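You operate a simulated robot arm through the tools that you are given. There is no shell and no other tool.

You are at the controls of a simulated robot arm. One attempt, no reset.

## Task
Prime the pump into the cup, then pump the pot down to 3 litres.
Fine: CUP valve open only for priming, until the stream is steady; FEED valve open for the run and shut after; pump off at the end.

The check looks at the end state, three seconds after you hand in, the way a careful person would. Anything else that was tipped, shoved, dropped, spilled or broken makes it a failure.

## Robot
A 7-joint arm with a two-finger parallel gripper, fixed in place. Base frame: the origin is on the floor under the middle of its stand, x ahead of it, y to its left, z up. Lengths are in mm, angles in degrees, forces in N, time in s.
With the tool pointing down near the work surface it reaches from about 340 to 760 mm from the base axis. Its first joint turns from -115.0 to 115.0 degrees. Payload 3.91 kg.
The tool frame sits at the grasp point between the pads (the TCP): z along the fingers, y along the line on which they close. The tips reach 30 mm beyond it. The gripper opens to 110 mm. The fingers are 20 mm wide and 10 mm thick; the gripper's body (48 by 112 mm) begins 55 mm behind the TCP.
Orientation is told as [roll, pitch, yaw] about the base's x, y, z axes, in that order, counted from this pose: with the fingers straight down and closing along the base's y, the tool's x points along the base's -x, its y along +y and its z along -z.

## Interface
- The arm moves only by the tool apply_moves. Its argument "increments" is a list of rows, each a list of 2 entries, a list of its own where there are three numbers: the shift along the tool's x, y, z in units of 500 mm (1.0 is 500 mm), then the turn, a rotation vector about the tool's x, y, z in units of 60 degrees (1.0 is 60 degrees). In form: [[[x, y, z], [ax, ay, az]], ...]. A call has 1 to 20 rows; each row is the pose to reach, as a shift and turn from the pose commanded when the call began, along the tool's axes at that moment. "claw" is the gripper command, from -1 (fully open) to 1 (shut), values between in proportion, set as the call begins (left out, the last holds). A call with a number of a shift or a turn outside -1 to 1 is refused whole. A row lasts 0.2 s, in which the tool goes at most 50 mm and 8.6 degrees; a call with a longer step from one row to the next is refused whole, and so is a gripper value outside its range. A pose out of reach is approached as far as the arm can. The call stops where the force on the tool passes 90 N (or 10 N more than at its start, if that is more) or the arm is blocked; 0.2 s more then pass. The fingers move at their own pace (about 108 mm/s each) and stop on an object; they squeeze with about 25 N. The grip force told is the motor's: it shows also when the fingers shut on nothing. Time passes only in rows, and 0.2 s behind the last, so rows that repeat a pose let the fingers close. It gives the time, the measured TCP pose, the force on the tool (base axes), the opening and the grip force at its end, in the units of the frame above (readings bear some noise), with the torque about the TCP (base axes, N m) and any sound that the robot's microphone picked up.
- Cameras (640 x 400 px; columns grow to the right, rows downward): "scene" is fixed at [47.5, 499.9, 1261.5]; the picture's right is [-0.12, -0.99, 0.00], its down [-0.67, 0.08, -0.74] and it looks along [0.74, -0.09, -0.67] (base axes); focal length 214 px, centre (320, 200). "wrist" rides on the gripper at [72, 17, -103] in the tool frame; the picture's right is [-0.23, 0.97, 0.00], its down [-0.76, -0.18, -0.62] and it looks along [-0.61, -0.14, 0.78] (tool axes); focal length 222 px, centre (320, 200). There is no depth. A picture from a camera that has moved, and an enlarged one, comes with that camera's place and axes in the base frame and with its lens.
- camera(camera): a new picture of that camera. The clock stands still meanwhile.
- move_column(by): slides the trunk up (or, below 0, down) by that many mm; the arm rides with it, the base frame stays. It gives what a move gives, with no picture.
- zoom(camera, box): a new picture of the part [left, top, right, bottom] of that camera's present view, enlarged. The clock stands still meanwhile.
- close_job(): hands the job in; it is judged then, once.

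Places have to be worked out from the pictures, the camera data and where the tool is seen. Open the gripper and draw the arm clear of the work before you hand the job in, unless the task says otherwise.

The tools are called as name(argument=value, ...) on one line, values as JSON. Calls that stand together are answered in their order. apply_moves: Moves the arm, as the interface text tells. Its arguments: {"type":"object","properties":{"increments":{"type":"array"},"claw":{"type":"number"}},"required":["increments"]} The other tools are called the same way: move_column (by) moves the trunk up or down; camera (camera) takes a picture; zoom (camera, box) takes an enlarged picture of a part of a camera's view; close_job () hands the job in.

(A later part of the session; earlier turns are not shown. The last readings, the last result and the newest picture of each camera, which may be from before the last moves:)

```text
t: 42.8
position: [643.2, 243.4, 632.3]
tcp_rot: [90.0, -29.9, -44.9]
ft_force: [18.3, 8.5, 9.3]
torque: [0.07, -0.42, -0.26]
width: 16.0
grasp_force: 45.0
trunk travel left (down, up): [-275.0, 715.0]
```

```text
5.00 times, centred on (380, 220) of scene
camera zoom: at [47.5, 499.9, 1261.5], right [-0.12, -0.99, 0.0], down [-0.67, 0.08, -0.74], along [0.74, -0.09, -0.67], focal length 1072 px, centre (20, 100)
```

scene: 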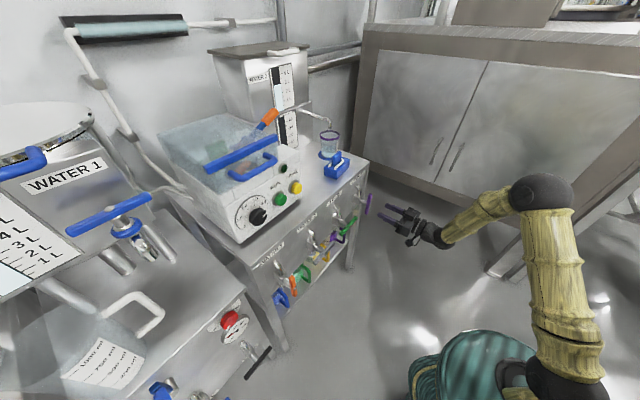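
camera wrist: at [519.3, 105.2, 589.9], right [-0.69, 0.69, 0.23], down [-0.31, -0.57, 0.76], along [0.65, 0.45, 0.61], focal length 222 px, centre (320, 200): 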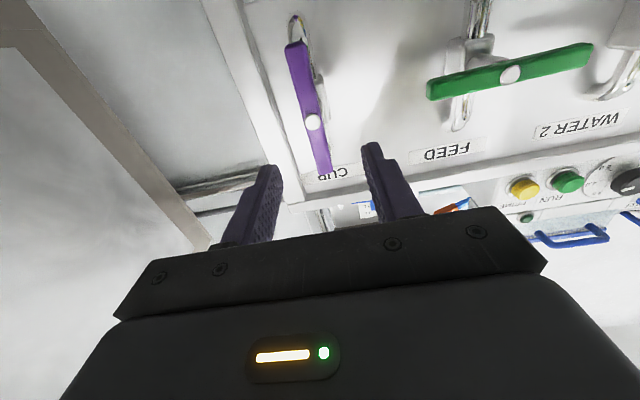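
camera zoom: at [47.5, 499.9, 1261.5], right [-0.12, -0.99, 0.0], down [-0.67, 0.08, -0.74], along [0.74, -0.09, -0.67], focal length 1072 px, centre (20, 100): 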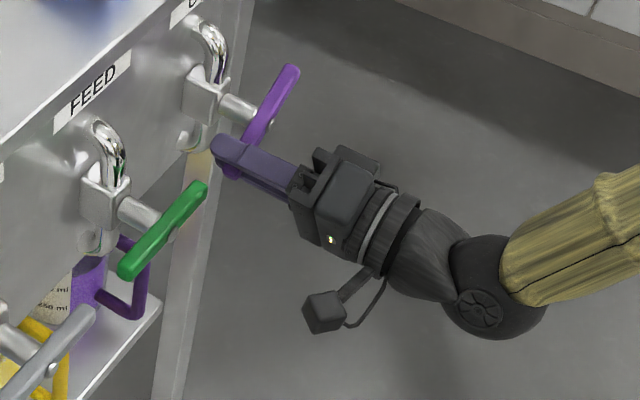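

60° done with low forces. I turn the remaining 30° plus a slight 1.5° over-travel to seat it against the shut stop.

apply_moves(increments=[[[-0.0006, 0.0096, 0], [0, 0, 0.125]], [[-0.0025, 0.0191, 0], [0, 0, 0.25]], [[-0.0056, 0.0282, 0], [0, 0, 0.375]], [[-0.0099, 0.0369, 0], [0, 0, 0.5]], [[-0.0109, 0.0386, 0], [0, 0, 0.525]], [[-0.0109, 0.0386, 0], [0, 0, 0.525]]])

zoom(camera="scene", box=[330, 180, 430, 260])

camera(camera="wrist")

```text
t: 44.2
position: [639.1, 246.7, 648.9]
tcp_rot: [90.0, 1.5, -44.9]
ft_force: [14.8, 12.3, 13.6]
torque: [-0.64, -0.66, 1.17]
width: 16.5
grasp_force: 45.1
trunk travel left (down, up): [-275.0, 715.0]
```

```text
5.00 times, centred on (380, 220) of scene
camera zoom: at [47.5, 499.9, 1261.5], right [-0.12, -0.99, 0.0], down [-0.67, 0.08, -0.74], along [0.74, -0.09, -0.67], focal length 1072 px, centre (20, 100)
```

zoom: 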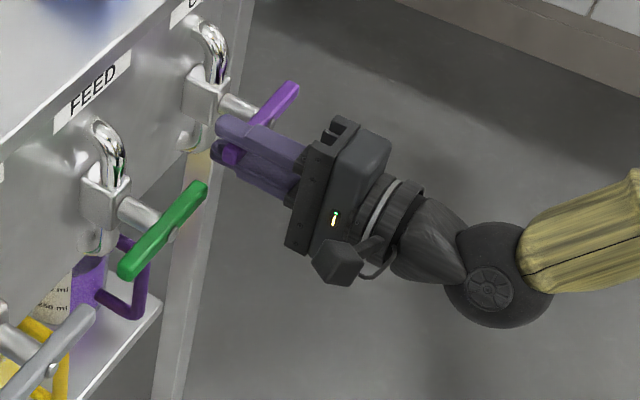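

```text
taken
camera wrist: at [514.6, 225.9, 670.0], right [0.18, -0.18, 0.97], down [0.1, -0.98, -0.2], along [0.98, 0.13, -0.16], focal length 222 px, centre (320, 200)
```

wrist: 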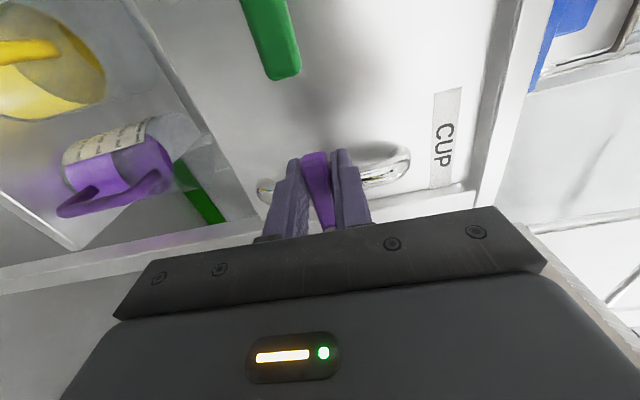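

The handle is back at its original horizontal place with the torque showing it seated. I release and back out.

apply_moves(increments=[[[0, 0, 0], [0, 0, 0]], [[0, 0, 0], [0, 0, 0]], [[0, 0, -0.07], [0, 0, 0]], [[0, 0, -0.14], [0, 0, 0]], [[0, 0, -0.14], [0, 0, 0]]], claw=0.0)

zoom(camera="scene", box=[330, 180, 430, 260])

camera(camera="wrist")

zoom(camera="scene", box=[240, 90, 370, 210])

```text
t: 45.4
position: [590.7, 198.6, 650.2]
tcp_rot: [90.0, 1.5, -45.0]
ft_force: [0.2, -0.5, 1.4]
torque: [-0.03, 0.01, 0.02]
width: 55.0
grasp_force: 0.0
trunk travel left (down, up): [-275.0, 715.0]
```

```text
5.00 times, centred on (380, 220) of scene
camera zoom: at [47.5, 499.9, 1261.5], right [-0.12, -0.99, 0.0], down [-0.67, 0.08, -0.74], along [0.74, -0.09, -0.67], focal length 1072 px, centre (20, 100)
```

zoom: 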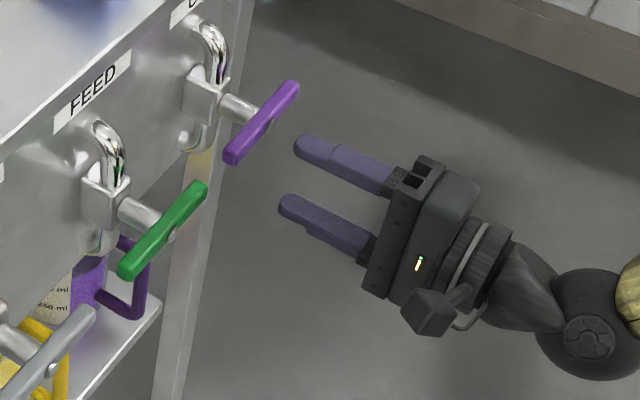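

```text
taken
camera wrist: at [466.7, 178.8, 669.2], right [0.18, -0.18, 0.97], down [0.09, -0.98, -0.2], along [0.98, 0.13, -0.16], focal length 222 px, centre (320, 200)
```

wrist: 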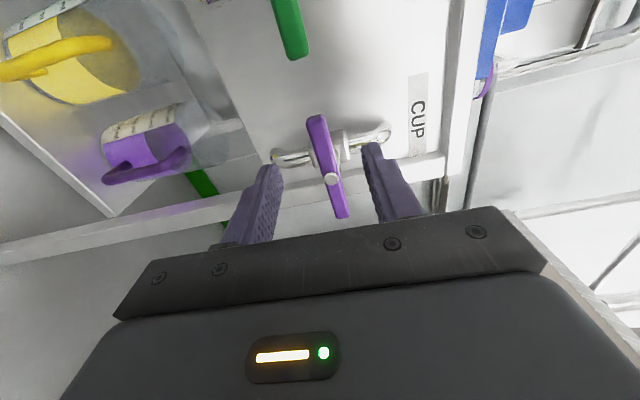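

```text
3.33 times, centred on (305, 150) of scene
camera zoom: at [47.5, 499.9, 1261.5], right [-0.12, -0.99, 0.0], down [-0.67, 0.08, -0.74], along [0.74, -0.09, -0.67], focal length 715 px, centre (370, 367)
```

zoom: 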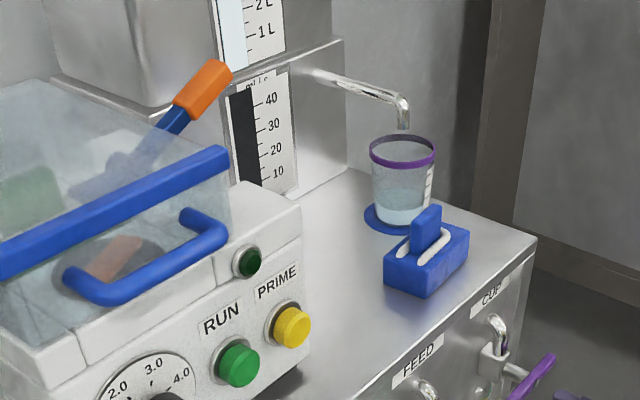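

CUP is shut again and the cup is about 40 % full. Next, FEED: I shift along the row to the left half of its handle (hub p≈-169, so TCP p≈-134).

apply_moves(increments=[[[0.075, -0.002, 0], [0, 0, -0.01]], [[0.15, -0.004, 0], [0, 0, -0.025]], [[0.22, -0.0065, 0], [0, 0, -0.025]], [[0.286, -0.0085, 0], [0, 0, -0.025]], [[0.286, -0.0085, 0], [0, 0, -0.025]]])

camera(camera="wrist")

zoom(camera="wrist", box=[240, 90, 400, 220])

zoom(camera="scene", box=[310, 180, 410, 260])

```text
t: 46.6
position: [487.1, 299.9, 646.4]
tcp_rot: [89.9, 0.1, -44.9]
ft_force: [-0.9, -0.2, 0.4]
torque: [-0.01, -0.01, 0.04]
width: 55.0
grasp_force: 0.0
trunk travel left (down, up): [-275.0, 715.0]
```

```text
taken
camera wrist: at [363.4, 278.9, 664.0], right [0.16, -0.16, 0.97], down [0.1, -0.98, -0.18], along [0.98, 0.12, -0.14], focal length 222 px, centre (320, 200)
```

wrist: 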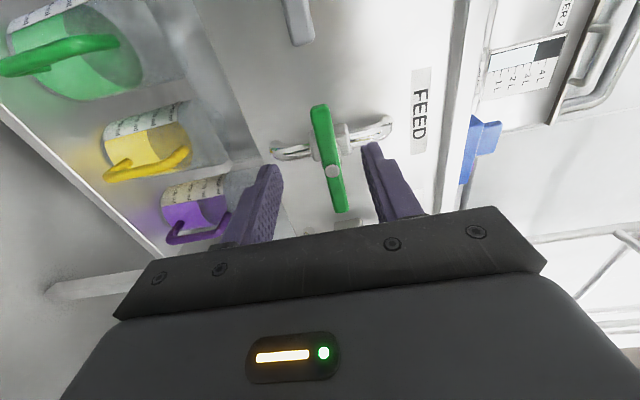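

```text
3.08 times, centred on (320, 155) of wrist
camera zoom: at [363.4, 278.9, 664.0], right [0.16, -0.16, 0.97], down [0.1, -0.98, -0.18], along [0.98, 0.12, -0.14], focal length 684 px, centre (320, 338)
```

zoom: 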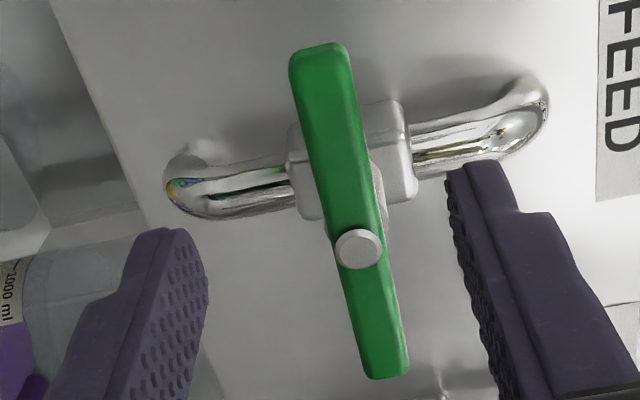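

```text
5.00 times, centred on (360, 220) of scene
camera zoom: at [47.5, 499.9, 1261.5], right [-0.12, -0.99, 0.0], down [-0.67, 0.08, -0.74], along [0.74, -0.09, -0.67], focal length 1072 px, centre (120, 100)
```

zoom: 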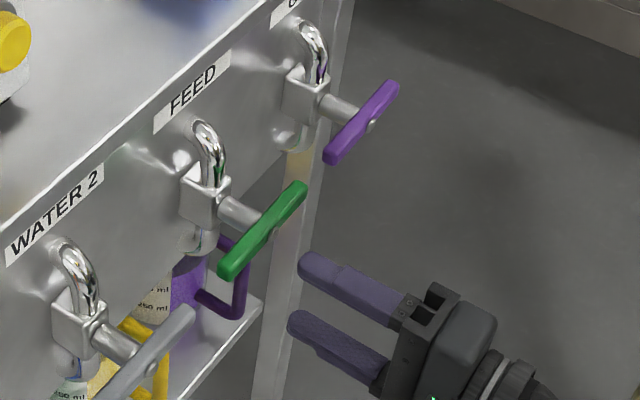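

FEED hub works out at p≈-167, z≈649.5. I raise 3 mm and advance onto the handle's left half, then close.

apply_moves(increments=[[[0, 0.006, 0.05], [0, 0, 0]], [[0, 0.006, 0.1], [0, 0, 0]], [[0, 0.006, 0.143], [0, 0, 0]], [[0, 0.006, 0.143], [0, 0, 0]]])

zoom(camera="wrist", box=[200, 50, 440, 230])

```text
t: 47.6
position: [538.8, 349.4, 650.5]
tcp_rot: [89.9, 0.0, -44.9]
ft_force: [0.1, 0.5, 0.3]
torque: [-0.01, 0.03, 0.02]
width: 55.2
grasp_force: 0.0
trunk travel left (down, up): [-275.0, 715.0]
```

```text
2.22 times, centred on (320, 140) of wrist
camera zoom: at [414.6, 328.2, 669.5], right [0.16, -0.16, 0.97], down [0.1, -0.98, -0.18], along [0.98, 0.13, -0.14], focal length 494 px, centre (320, 333)
```

zoom: 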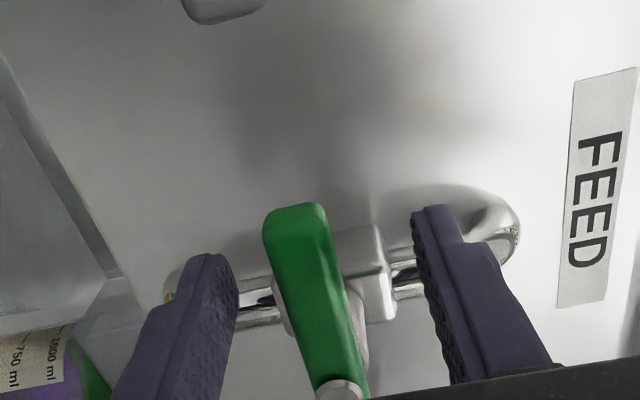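

Compared with the CUP grip view, the handle is ~2.5 mm below my tool centre; I lower by that and close.

apply_moves(increments=[[[0, -0.005, 0], [0, 0, 0]], [[0, -0.005, 0], [0, 0, 0]], [[0, -0.005, 0], [0, 0, 0]]], claw=1.0)

```text
t: 48.4
position: [539.1, 348.2, 650.3]
tcp_rot: [90.1, 0.0, -44.9]
ft_force: [5.8, 5.3, 6.7]
torque: [-0.08, -0.22, 0.57]
width: 15.8
grasp_force: 44.6
trunk travel left (down, up): [-275.0, 715.0]
```

Well centred (forces small). I turn counter-clockwise 15° first to confirm it moves.

apply_moves(increments=[[[-0.0006, -0.0086, 0], [0, 0, -0.125]], [[-0.0022, -0.0171, 0], [0, 0, -0.25]], [[-0.0022, -0.0171, 0], [0, 0, -0.25]]])

zoom(camera="scene", box=[310, 180, 410, 260])

```text
t: 49.2
position: [540.0, 348.2, 641.3]
tcp_rot: [90.1, -15.1, -44.9]
ft_force: [15.5, 25.2, 10.4]
torque: [-0.31, -0.16, 0.7]
width: 16.0
grasp_force: 44.8
trunk travel left (down, up): [-275.0, 715.0]
```

```text
5.00 times, centred on (360, 220) of scene
camera zoom: at [47.5, 499.9, 1261.5], right [-0.12, -0.99, 0.0], down [-0.67, 0.08, -0.74], along [0.74, -0.09, -0.67], focal length 1072 px, centre (120, 100)
```

zoom: 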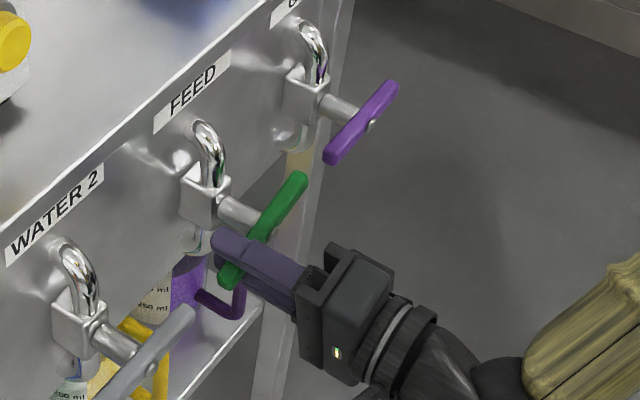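

It turns. I continue another 60°.

apply_moves(increments=[[[-0.0006, -0.0086, 0.001], [0, 0, -0.125]], [[-0.0022, -0.0171, 0.002], [0, 0, -0.25]], [[-0.005, -0.0253, 0.003], [0, 0, -0.375]], [[-0.0088, -0.033, 0.004], [0, 0, -0.5]], [[-0.0136, -0.0402, 0.004], [0, 0, -0.625]], [[-0.0193, -0.0467, 0.004], [0, 0, -0.75]], [[-0.0258, -0.0524, 0.004], [0, 0, -0.875]], [[-0.033, -0.0572, 0.004], [0, 0, -1.0]]])

zoom(camera="scene", box=[310, 180, 410, 260])

```text
t: 51.0
position: [556.1, 333.7, 620.2]
tcp_rot: [91.1, -75.2, -45.8]
ft_force: [-38.2, -0.3, 20.4]
torque: [-0.29, -0.95, -0.11]
width: 15.7
grasp_force: 44.4
trunk travel left (down, up): [-275.0, 715.0]
```

```text
5.00 times, centred on (360, 220) of scene
camera zoom: at [47.5, 499.9, 1261.5], right [-0.12, -0.99, 0.0], down [-0.67, 0.08, -0.74], along [0.74, -0.09, -0.67], focal length 1072 px, centre (120, 100)
```

zoom: 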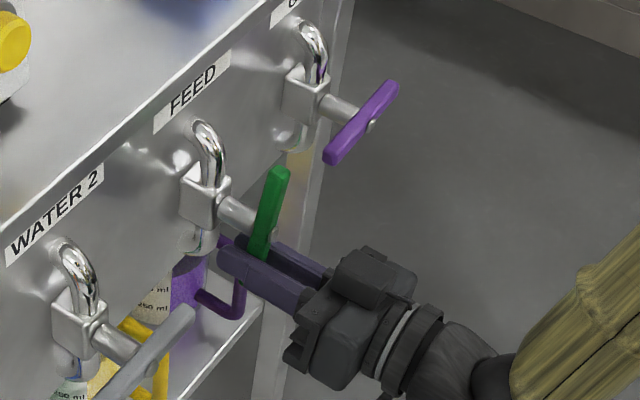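

75° reached. For the last 15° I add small relief shifts to unload the misalignment forces.

apply_moves(increments=[[[-0.003, -0.004, -0.003], [0, 0, -0.125]], [[-0.006, -0.0078, -0.006], [0, 0, -0.25]], [[-0.006, -0.0078, -0.006], [0, 0, -0.25]]])

zoom(camera="scene", box=[310, 180, 410, 260])

```text
t: 51.8
position: [560.8, 328.2, 620.1]
tcp_rot: [-40.8, -89.9, 85.8]
ft_force: [4.7, 26.9, -1.4]
torque: [0.6, -0.69, 0.19]
width: 15.9
grasp_force: 44.8
trunk travel left (down, up): [-275.0, 715.0]
```

```text
5.00 times, centred on (360, 220) of scene
camera zoom: at [47.5, 499.9, 1261.5], right [-0.12, -0.99, 0.0], down [-0.67, 0.08, -0.74], along [0.74, -0.09, -0.67], focal length 1072 px, centre (120, 100)
```

zoom: 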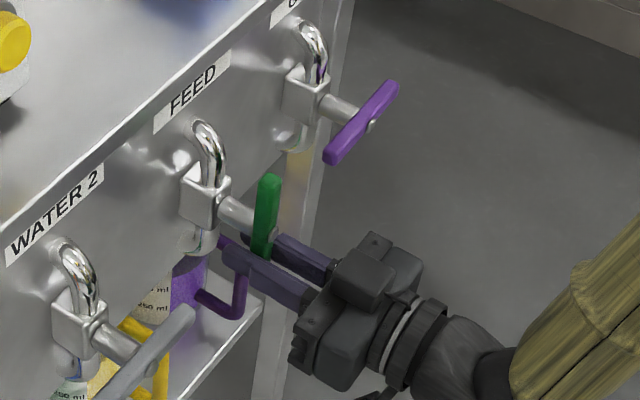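

FEED's handle is vertical in line with its pipe. I release and back out, then check it.

apply_moves(increments=[[[0, 0, 0], [0, 0, 0]], [[0, 0, 0], [0, 0, 0]], [[0, 0, -0.07], [0, 0, 0]], [[0, 0, -0.14], [0, 0, 0]], [[0, 0, -0.17], [0, 0, 0]], [[0, 0, -0.17], [0, 0, 0]]], claw=0.0)

camera(camera="wrist")

zoom(camera="scene", box=[310, 180, 410, 260])

zoom(camera="wrist", box=[230, 10, 410, 190])

```text
t: 53.2
position: [498.0, 266.6, 619.0]
tcp_rot: [-147.3, -90.0, -167.6]
ft_force: [0.1, 0.0, 0.1]
torque: [-0.01, 0.0, 0.0]
width: 55.0
grasp_force: 0.0
trunk travel left (down, up): [-275.0, 715.0]
```

```text
taken
camera wrist: at [412.4, 207.2, 547.8], right [-0.69, 0.69, 0.23], down [-0.31, -0.57, 0.76], along [0.65, 0.45, 0.61], focal length 222 px, centre (320, 200)
```

wrist: 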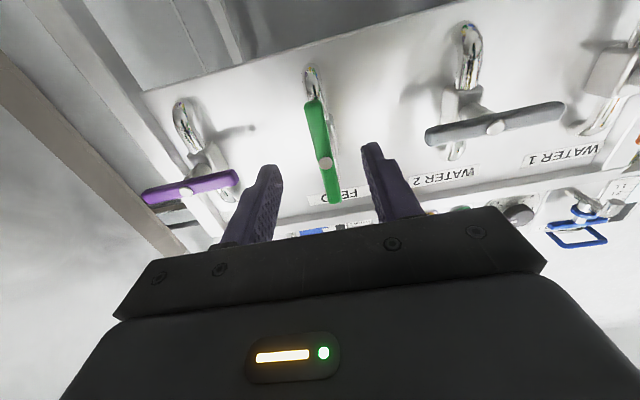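

```text
5.00 times, centred on (360, 220) of scene
camera zoom: at [47.5, 499.9, 1261.5], right [-0.12, -0.99, 0.0], down [-0.67, 0.08, -0.74], along [0.74, -0.09, -0.67], focal length 1072 px, centre (120, 100)
```

zoom: 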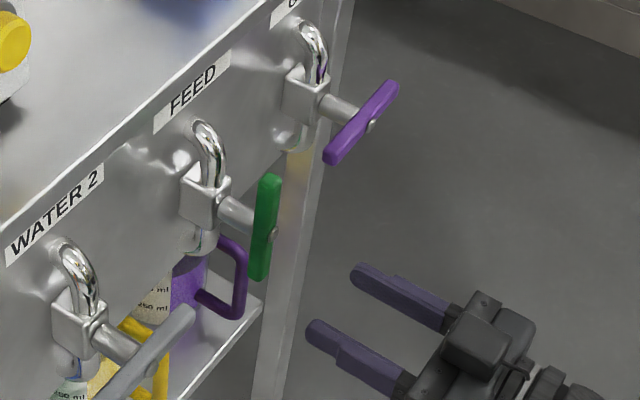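

```text
2.22 times, centred on (320, 100) of wrist
camera zoom: at [412.4, 207.2, 547.8], right [-0.69, 0.69, 0.23], down [-0.31, -0.57, 0.76], along [0.65, 0.45, 0.61], focal length 494 px, centre (320, 422)
```

zoom: 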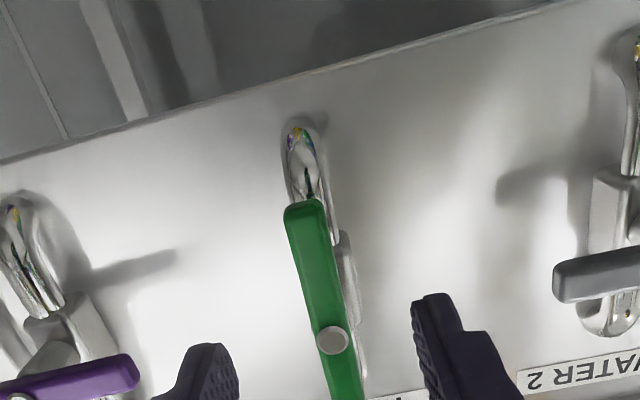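

FEED is open, CUP shut, WATER 1 open. I raise the trunk 220 mm with the fist closed and move in front of RUN (p≈49, z≈876).

move_column(by=220)

apply_moves(increments=[[[-0.012, 0.085, 0], [0, 0, 0]], [[-0.025, 0.17, 0], [0, 0, 0]], [[-0.037, 0.255, 0], [0, 0, 0]], [[-0.05, 0.34, 0], [0, 0, 0]], [[-0.074, 0.425, 0], [0, 0, 0]], [[-0.074, 0.425, 0], [0, 0, 0]]], claw=1.0)

camera(camera="wrist")

camera(camera="scene")

```text
t: 55.5
position: [497.5, 266.7, 839.4]
tcp_rot: [52.7, -90.0, -7.8]
ft_force: [1.2, -0.1, 0.2]
torque: [0.0, -0.02, 0.02]
width: 55.0
grasp_force: 0.1
trunk travel left (down, up): [-495.0, 495.0]
```

```text
t: 56.9
position: [349.3, 417.3, 876.1]
tcp_rot: [-46.2, -90.0, 91.1]
ft_force: [-0.4, 0.2, -0.9]
torque: [-0.01, -0.02, -0.01]
width: 0.3
grasp_force: 24.7
trunk travel left (down, up): [-495.0, 495.0]
```

```text
taken
camera wrist: at [263.8, 357.1, 805.7], right [-0.69, 0.69, 0.23], down [-0.31, -0.57, 0.76], along [0.65, 0.45, 0.61], focal length 222 px, centre (320, 200)
```

wrist: 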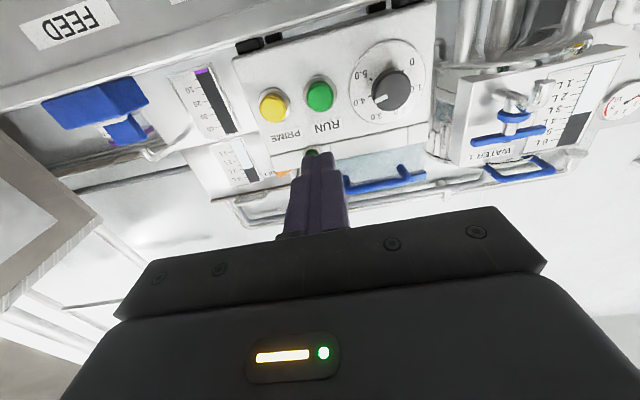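

```text
taken
```

scene: 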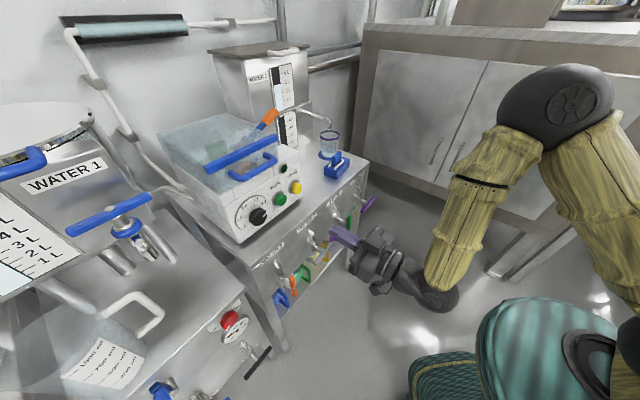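

RUN appears exactly where PRIME did when I was aligned, so I advance to ~10 mm short of it, and read the pot gauge.

apply_moves(increments=[[[0, 0, 0.08], [0, 0, 0]], [[0, 0, 0.16], [0, 0, 0]], [[0, 0, 0.24], [0, 0, 0]], [[0, 0, 0.306], [0, 0, 0]], [[0, 0, 0.306], [0, 0, 0]]])

zoom(camera="scene", box=[0, 205, 50, 275])

camera(camera="wrist")

zoom(camera="scene", box=[240, 90, 370, 230])

```text
t: 58.1
position: [460.4, 526.4, 872.1]
tcp_rot: [-10.8, -90.0, 55.9]
ft_force: [-1.0, 0.1, -0.9]
torque: [0.0, 0.0, 0.02]
width: 0.0
grasp_force: 25.4
trunk travel left (down, up): [-495.0, 495.0]
```

```text
5.71 times, centred on (25, 240) of scene
camera zoom: at [47.5, 499.9, 1261.5], right [-0.12, -0.99, 0.0], down [-0.67, 0.08, -0.74], along [0.74, -0.09, -0.67], focal length 1226 px, centre (2006, -29)
```

zoom: 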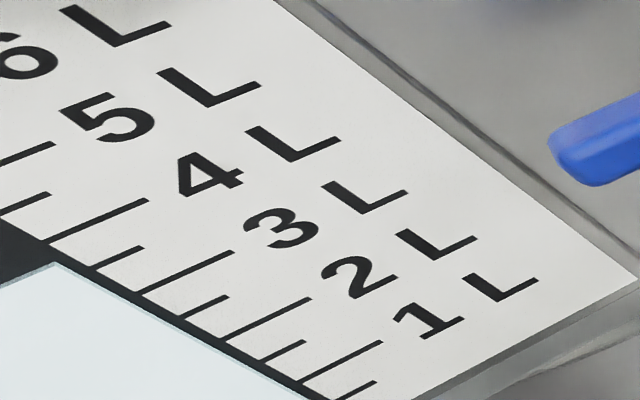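

```text
taken
camera wrist: at [374.4, 466.8, 802.1], right [-0.69, 0.69, 0.23], down [-0.31, -0.57, 0.76], along [0.65, 0.45, 0.61], focal length 222 px, centre (320, 200)
```

wrist: 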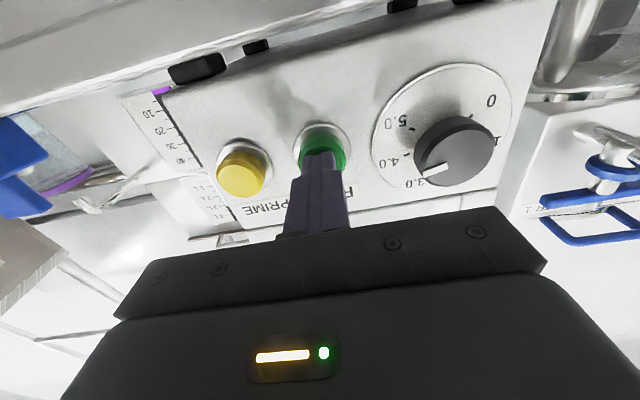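

```text
2.86 times, centred on (305, 160) of scene
camera zoom: at [47.5, 499.9, 1261.5], right [-0.12, -0.99, 0.0], down [-0.67, 0.08, -0.74], along [0.74, -0.09, -0.67], focal length 613 px, centre (363, 314)
```

zoom: 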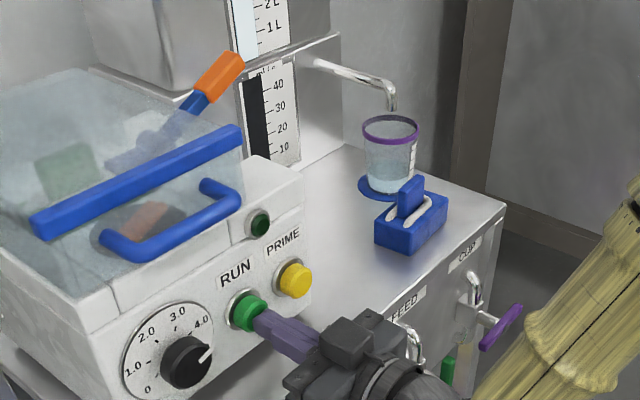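

The pot reads about 3.75 L now. I press RUN (with a 3 mm upward correction), then back off 12 mm to see whether it latches.

apply_moves(increments=[[[-0.006, 0, 0.008], [0, 0, 0]], [[-0.006, 0, 0.016], [0, 0, 0]], [[-0.006, 0, 0.022], [0, 0, 0]]])

zoom(camera="scene", box=[240, 90, 370, 230])

```text
t: 58.9
position: [465.4, 532.9, 878.2]
tcp_rot: [27.3, -89.8, 17.8]
ft_force: [-1.5, -5.2, -1.7]
torque: [-0.03, 0.04, -0.04]
width: 0.0
grasp_force: 24.5
trunk travel left (down, up): [-495.0, 495.0]
heard: click
```

```text
2.86 times, centred on (305, 160) of scene
camera zoom: at [47.5, 499.9, 1261.5], right [-0.12, -0.99, 0.0], down [-0.67, 0.08, -0.74], along [0.74, -0.09, -0.67], focal length 613 px, centre (363, 314)
```

zoom: 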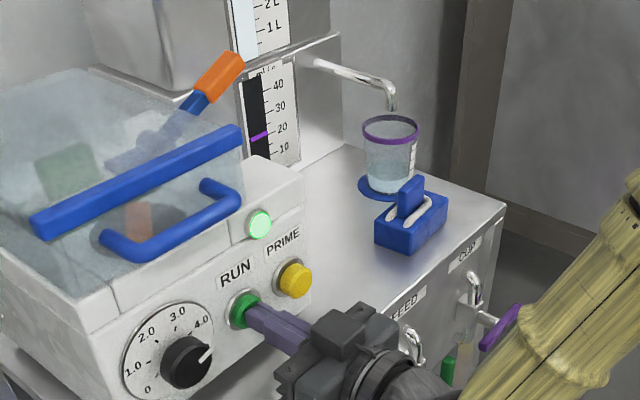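

Click, lamp lit and flow rising. I back off 12 mm to see whether RUN latches.

apply_moves(increments=[[[0, 0, -0.026], [0, 0, 0]], [[0, 0, -0.026], [0, 0, 0]]])

camera(camera="scene")

zoom(camera="scene", box=[240, 90, 370, 230])

zoom(camera="scene", box=[0, 205, 50, 275])

```text
t: 59.5
position: [455.1, 524.1, 880.3]
tcp_rot: [-175.8, -90.0, -139.3]
ft_force: [0.1, 0.9, 0.3]
torque: [0.01, 0.0, -0.02]
width: 0.3
grasp_force: 25.6
trunk travel left (down, up): [-495.0, 495.0]
```

```text
taken
```

scene: 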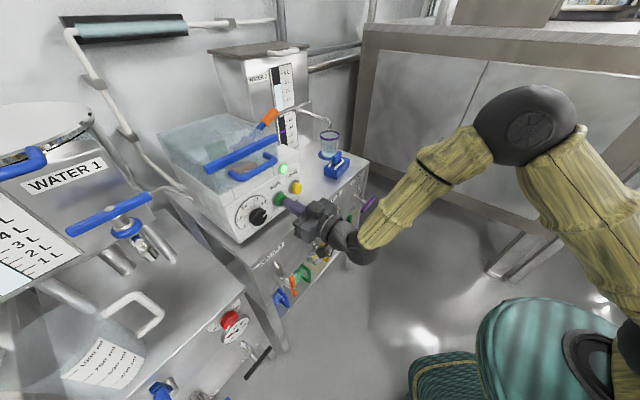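

```text
2.86 times, centred on (305, 160) of scene
camera zoom: at [47.5, 499.9, 1261.5], right [-0.12, -0.99, 0.0], down [-0.67, 0.08, -0.74], along [0.74, -0.09, -0.67], focal length 613 px, centre (363, 314)
```

zoom: 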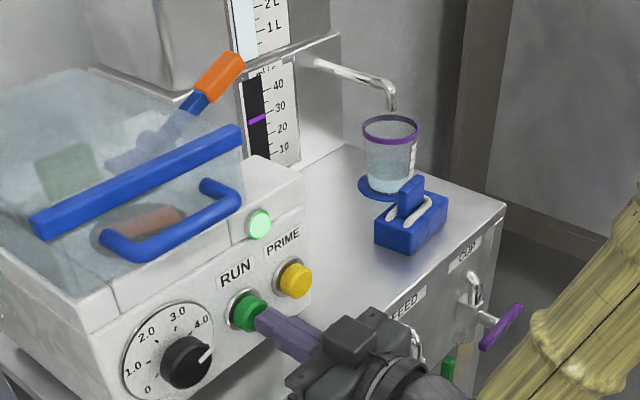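

```text
5.71 times, centred on (25, 240) of scene
camera zoom: at [47.5, 499.9, 1261.5], right [-0.12, -0.99, 0.0], down [-0.67, 0.08, -0.74], along [0.74, -0.09, -0.67], focal length 1226 px, centre (2006, -29)
```

zoom: 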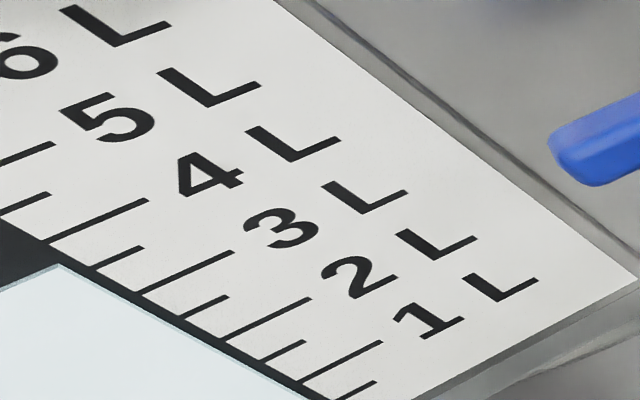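

RUN latched (lamp on, flow rising to ~25 ml/s), no leak visible. I hover and wait 3 s, then check gauge, flow and surroundings.

apply_moves(increments=[[[0, 0, 0], [0, 0, 0]], [[0, 0, 0], [0, 0, 0]], [[0, 0, 0], [0, 0, 0]], [[0, 0, 0], [0, 0, 0]], [[0, 0, 0], [0, 0, 0]], [[0, 0, 0], [0, 0, 0]], [[0, 0, 0], [0, 0, 0]], [[0, 0, 0], [0, 0, 0]], [[0, 0, 0], [0, 0, 0]], [[0, 0, 0], [0, 0, 0]], [[0, 0, 0], [0, 0, 0]], [[0, 0, 0], [0, 0, 0]], [[0, 0, 0], [0, 0, 0]], [[0, 0, 0], [0, 0, 0]]])

camera(camera="scene")

zoom(camera="scene", box=[0, 205, 50, 275])

zoom(camera="scene", box=[240, 50, 370, 190])

```text
t: 62.5
position: [455.0, 523.9, 880.0]
tcp_rot: [31.8, -90.0, 13.3]
ft_force: [-0.6, -0.6, 0.6]
torque: [-0.02, -0.01, 0.0]
width: 0.0
grasp_force: 24.8
trunk travel left (down, up): [-495.0, 495.0]
```

```text
taken
```

scene: 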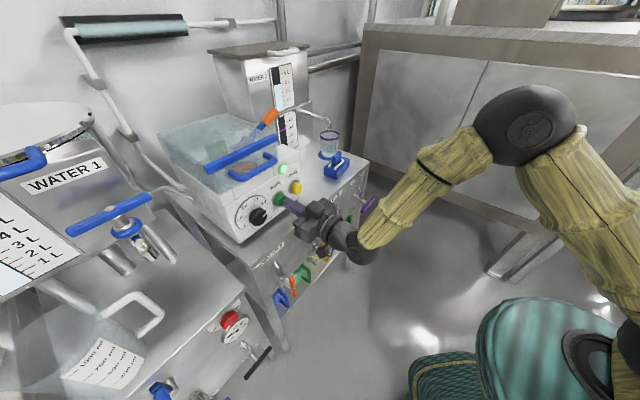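

```text
5.71 times, centred on (25, 240) of scene
camera zoom: at [47.5, 499.9, 1261.5], right [-0.12, -0.99, 0.0], down [-0.67, 0.08, -0.74], along [0.74, -0.09, -0.67], focal length 1226 px, centre (2006, -29)
```

zoom: 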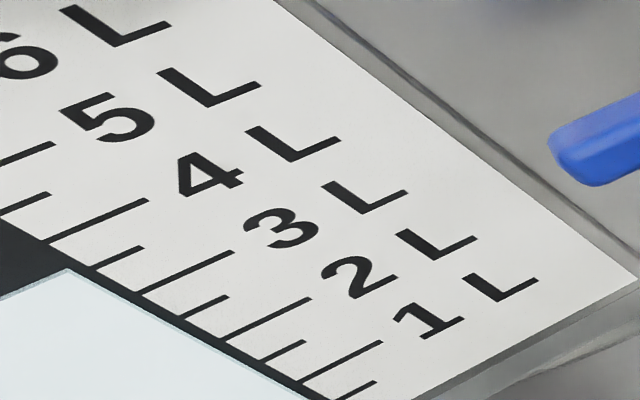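

```text
2.86 times, centred on (305, 120) of scene
camera zoom: at [47.5, 499.9, 1261.5], right [-0.12, -0.99, 0.0], down [-0.67, 0.08, -0.74], along [0.74, -0.09, -0.67], focal length 613 px, centre (363, 429)
```

zoom: 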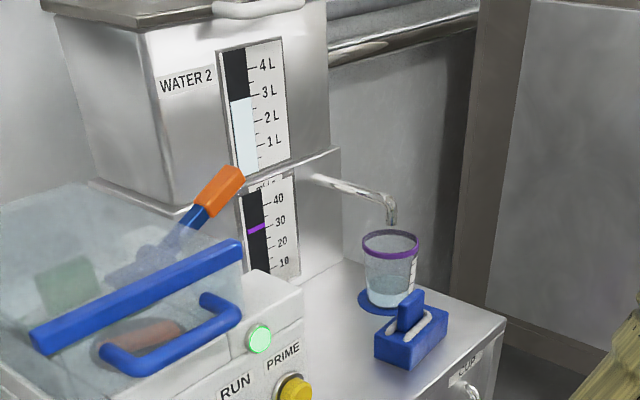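

Flow is steady near 28 ml/s, the level ~3.62 L and falling, no leaks. I wait ~8 s more in hover and re-read.

apply_moves(increments=[[[0, 0, 0], [0, 0, 0]], [[0, 0, 0], [0, 0, 0]], [[0, 0, 0], [0, 0, 0]], [[0, 0, 0], [0, 0, 0]], [[0, 0, 0], [0, 0, 0]], [[0, 0, 0], [0, 0, 0]], [[0, 0, 0], [0, 0, 0]], [[0, 0, 0], [0, 0, 0]], [[0, 0, 0], [0, 0, 0]], [[0, 0, 0], [0, 0, 0]], [[0, 0, 0], [0, 0, 0]], [[0, 0, 0], [0, 0, 0]], [[0, 0, 0], [0, 0, 0]], [[0, 0, 0], [0, 0, 0]], [[0, 0, 0], [0, 0, 0]], [[0, 0, 0], [0, 0, 0]], [[0, 0, 0], [0, 0, 0]], [[0, 0, 0], [0, 0, 0]], [[0, 0, 0], [0, 0, 0]], [[0, 0, 0], [0, 0, 0]]])

apply_moves(increments=[[[0, 0, 0], [0, 0, 0]], [[0, 0, 0], [0, 0, 0]], [[0, 0, 0], [0, 0, 0]], [[0, 0, 0], [0, 0, 0]], [[0, 0, 0], [0, 0, 0]], [[0, 0, 0], [0, 0, 0]], [[0, 0, 0], [0, 0, 0]], [[0, 0, 0], [0, 0, 0]], [[0, 0, 0], [0, 0, 0]], [[0, 0, 0], [0, 0, 0]], [[0, 0, 0], [0, 0, 0]], [[0, 0, 0], [0, 0, 0]], [[0, 0, 0], [0, 0, 0]], [[0, 0, 0], [0, 0, 0]], [[0, 0, 0], [0, 0, 0]], [[0, 0, 0], [0, 0, 0]], [[0, 0, 0], [0, 0, 0]], [[0, 0, 0], [0, 0, 0]], [[0, 0, 0], [0, 0, 0]], [[0, 0, 0], [0, 0, 0]]])

camera(camera="scene")

zoom(camera="scene", box=[0, 215, 50, 285])

zoom(camera="scene", box=[240, 50, 370, 190])

```text
t: 66.7
position: [455.2, 524.6, 879.0]
tcp_rot: [33.9, -90.0, 11.2]
ft_force: [0.2, 0.1, -0.1]
torque: [-0.01, -0.03, -0.01]
width: 0.3
grasp_force: 24.9
trunk travel left (down, up): [-495.0, 495.0]
```

```text
t: 70.9
position: [455.3, 523.0, 879.4]
tcp_rot: [36.0, -90.0, 9.1]
ft_force: [0.1, 0.2, 0.8]
torque: [0.0, -0.01, -0.03]
width: 0.2
grasp_force: 25.1
trunk travel left (down, up): [-495.0, 495.0]
```

```text
taken
```

scene: 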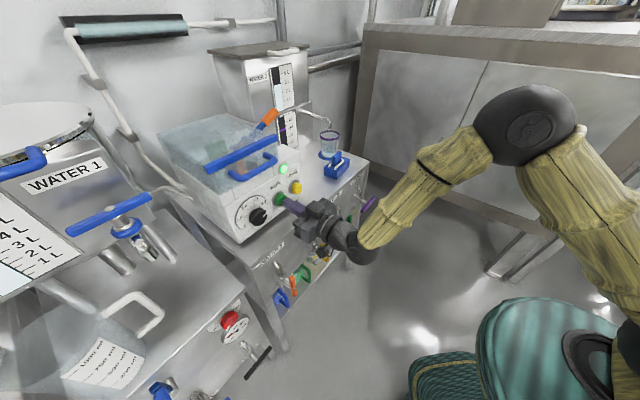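

```text
5.71 times, centred on (25, 250) of scene
camera zoom: at [47.5, 499.9, 1261.5], right [-0.12, -0.99, 0.0], down [-0.67, 0.08, -0.74], along [0.74, -0.09, -0.67], focal length 1226 px, centre (2006, -86)
```

zoom: 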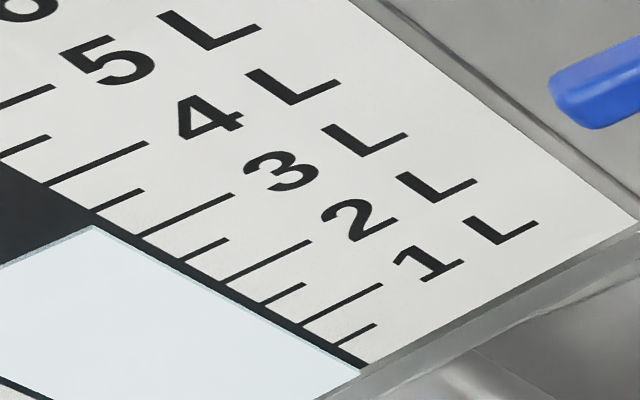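

```text
2.86 times, centred on (305, 120) of scene
camera zoom: at [47.5, 499.9, 1261.5], right [-0.12, -0.99, 0.0], down [-0.67, 0.08, -0.74], along [0.74, -0.09, -0.67], focal length 613 px, centre (363, 429)
```

zoom: 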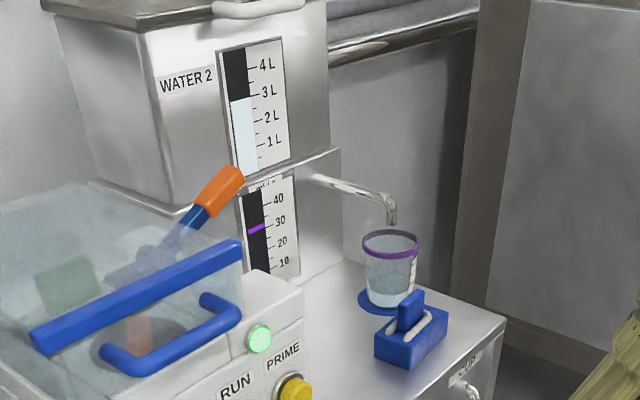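

Level is about 3.35 L. I take a much larger zoom around the 3 L tick for a precise reading.

zoom(camera="scene", box=[0, 246, 24, 261])

zoom(camera="wrist", box=[480, 60, 640, 220])

```text
16.00 times, centred on (12, 254) of scene
camera zoom: at [47.5, 499.9, 1261.5], right [-0.12, -0.99, 0.0], down [-0.67, 0.08, -0.74], along [0.74, -0.09, -0.67], focal length 3432 px, centre (5248, -656)
```

zoom: 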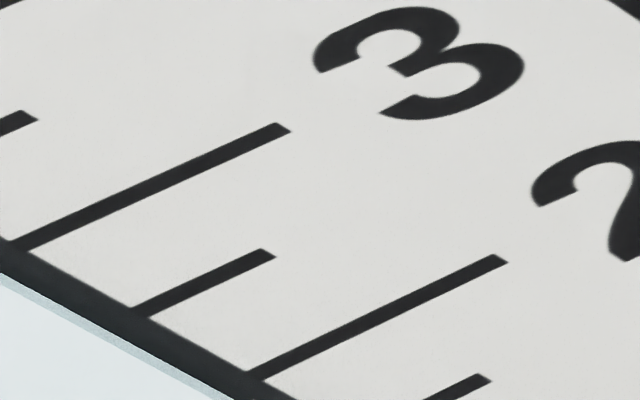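

```text
2.50 times, centred on (560, 140) of wrist
camera zoom: at [369.9, 464.5, 807.7], right [-0.69, 0.69, 0.23], down [-0.31, -0.57, 0.76], along [0.65, 0.45, 0.61], focal length 555 px, centre (-280, 350)
```

zoom: 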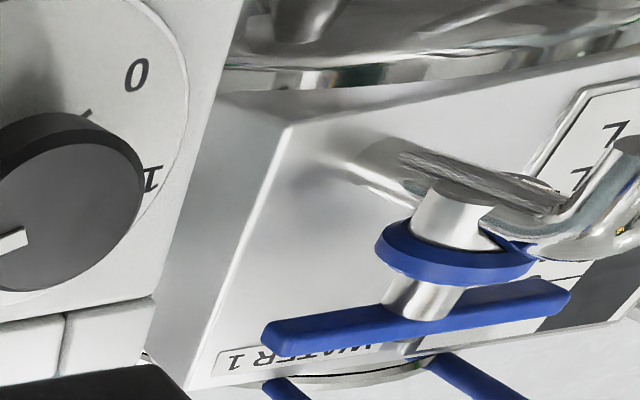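

The zoom works; the criterion is the water surface line being collinear with the 3 L tick. I wait ~6 s more, then use a zoom centred further left.

apply_moves(increments=[[[0, 0, 0], [0, 0, 0]], [[0, 0, 0], [0, 0, 0]], [[0, 0, 0], [0, 0, 0]], [[0, 0, 0], [0, 0, 0]], [[0, 0, 0], [0, 0, 0]], [[0, 0, 0], [0, 0, 0]], [[0, 0, 0], [0, 0, 0]], [[0, 0, 0], [0, 0, 0]], [[0, 0, 0], [0, 0, 0]], [[0, 0, 0], [0, 0, 0]], [[0, 0, 0], [0, 0, 0]], [[0, 0, 0], [0, 0, 0]], [[0, 0, 0], [0, 0, 0]], [[0, 0, 0], [0, 0, 0]], [[0, 0, 0], [0, 0, 0]], [[0, 0, 0], [0, 0, 0]], [[0, 0, 0], [0, 0, 0]], [[0, 0, 0], [0, 0, 0]], [[0, 0, 0], [0, 0, 0]], [[0, 0, 0], [0, 0, 0]]])

apply_moves(increments=[[[0, 0, 0], [0, 0, 0]], [[0, 0, 0], [0, 0, 0]], [[0, 0, 0], [0, 0, 0]], [[0, 0, 0], [0, 0, 0]], [[0, 0, 0], [0, 0, 0]], [[0, 0, 0], [0, 0, 0]], [[0, 0, 0], [0, 0, 0]], [[0, 0, 0], [0, 0, 0]], [[0, 0, 0], [0, 0, 0]], [[0, 0, 0], [0, 0, 0]]])

zoom(camera="scene", box=[0, 248, 8, 262])

zoom(camera="scene", box=[0, 215, 50, 285])

camera(camera="scene")

```text
t: 75.1
position: [455.0, 524.2, 879.9]
tcp_rot: [37.0, -90.0, 8.0]
ft_force: [-0.2, -0.9, 0.0]
torque: [0.01, 0.02, -0.01]
width: 0.4
grasp_force: 25.1
trunk travel left (down, up): [-495.0, 495.0]
```

```text
t: 77.3
position: [455.6, 522.6, 879.1]
tcp_rot: [36.2, -90.0, 8.8]
ft_force: [-0.3, 1.0, 1.0]
torque: [0.03, 0.02, 0.0]
width: 0.2
grasp_force: 24.9
trunk travel left (down, up): [-495.0, 495.0]
```

```text
16.00 times, centred on (4, 255) of scene
camera zoom: at [47.5, 499.9, 1261.5], right [-0.12, -0.99, 0.0], down [-0.67, 0.08, -0.74], along [0.74, -0.09, -0.67], focal length 3432 px, centre (5376, -680)
```

zoom: 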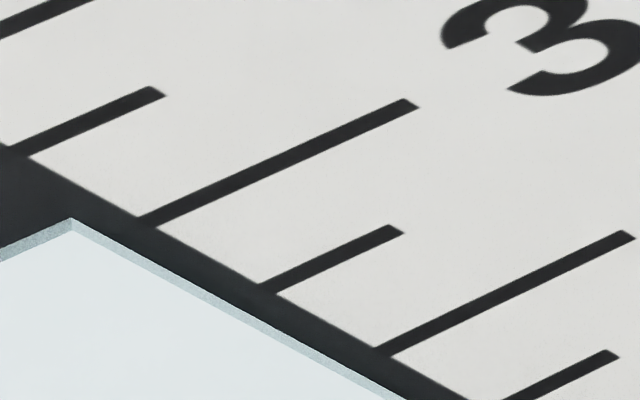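

```text
5.71 times, centred on (25, 250) of scene
camera zoom: at [47.5, 499.9, 1261.5], right [-0.12, -0.99, 0.0], down [-0.67, 0.08, -0.74], along [0.74, -0.09, -0.67], focal length 1226 px, centre (2006, -86)
```

zoom: 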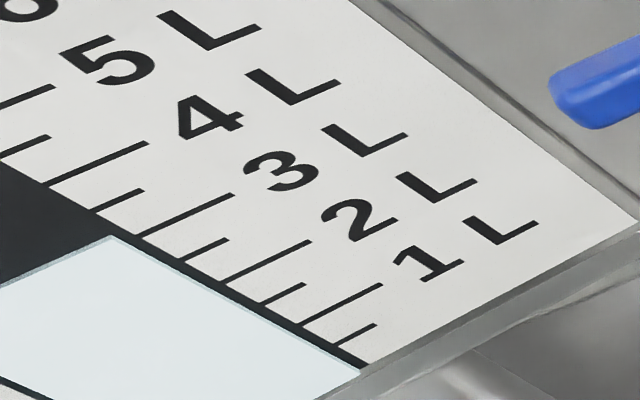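

```text
taken
```

scene: 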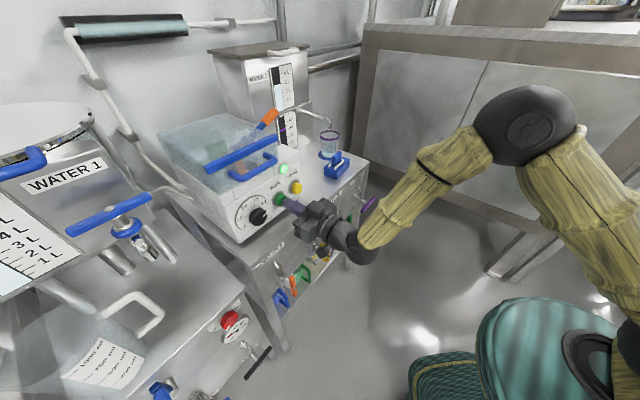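

From the scene the level reads between 3.09 and 3.14 L (the water block has some thickness). I read it from the wrist camera's different angle as a cross-check while the clock stands.

zoom(camera="wrist", box=[590, 70, 640, 160])

zoom(camera="wrist", box=[620, 90, 640, 130])

```text
4.44 times, centred on (615, 115) of wrist
camera zoom: at [369.9, 464.5, 807.7], right [-0.69, 0.69, 0.23], down [-0.31, -0.57, 0.76], along [0.65, 0.45, 0.61], focal length 987 px, centre (-991, 578)
```

zoom: 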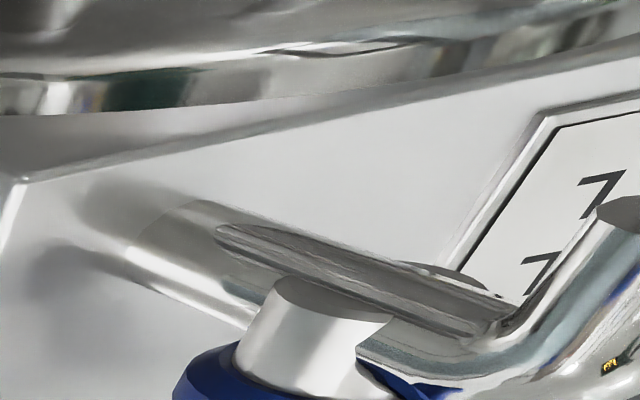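

```text
10.00 times, centred on (630, 110) of wrist
camera zoom: at [369.9, 464.5, 807.7], right [-0.69, 0.69, 0.23], down [-0.31, -0.57, 0.76], along [0.65, 0.45, 0.61], focal length 2221 px, centre (-2780, 1100)
```

zoom: 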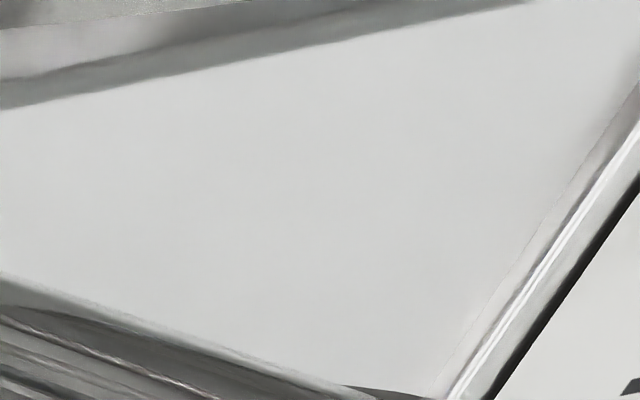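

The tap blocks that view. I plan to stop slightly early, then read precisely from a better angle: hold ~1.4 s more, then press RUN to stop.

apply_moves(increments=[[[0, 0, 0], [0, 0, 0]], [[0, 0, 0], [0, 0, 0]], [[0, 0, 0], [0, 0, 0]], [[0, 0, 0], [0, 0, 0]], [[0, 0, 0], [0, 0, 0]], [[0, 0, 0], [0, 0, 0]], [[0, 0, 0], [0, 0, 0]], [[0, 0, 0.012], [0, 0, 0]], [[0, 0, 0.026], [0, 0, 0]]])

zoom(camera="scene", box=[240, 90, 370, 230])

zoom(camera="scene", box=[0, 248, 8, 262])

```text
t: 79.3
position: [464.0, 533.5, 878.6]
tcp_rot: [154.4, -90.1, -109.4]
ft_force: [-1.4, -2.4, 0.6]
torque: [0.0, -0.01, -0.03]
width: 0.0
grasp_force: 25.1
trunk travel left (down, up): [-495.0, 495.0]
heard: click
```

```text
2.86 times, centred on (305, 160) of scene
camera zoom: at [47.5, 499.9, 1261.5], right [-0.12, -0.99, 0.0], down [-0.67, 0.08, -0.74], along [0.74, -0.09, -0.67], focal length 613 px, centre (363, 314)
```

zoom: 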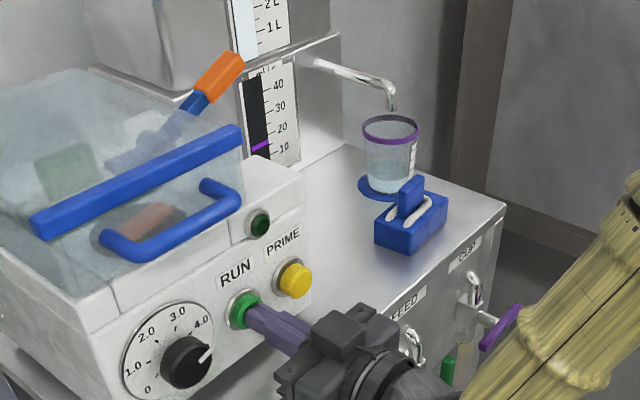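

```text
16.00 times, centred on (4, 255) of scene
camera zoom: at [47.5, 499.9, 1261.5], right [-0.12, -0.99, 0.0], down [-0.67, 0.08, -0.74], along [0.74, -0.09, -0.67], focal length 3432 px, centre (5376, -680)
```

zoom: 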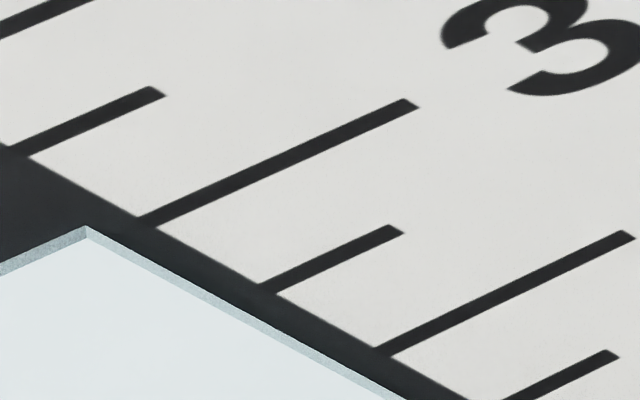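

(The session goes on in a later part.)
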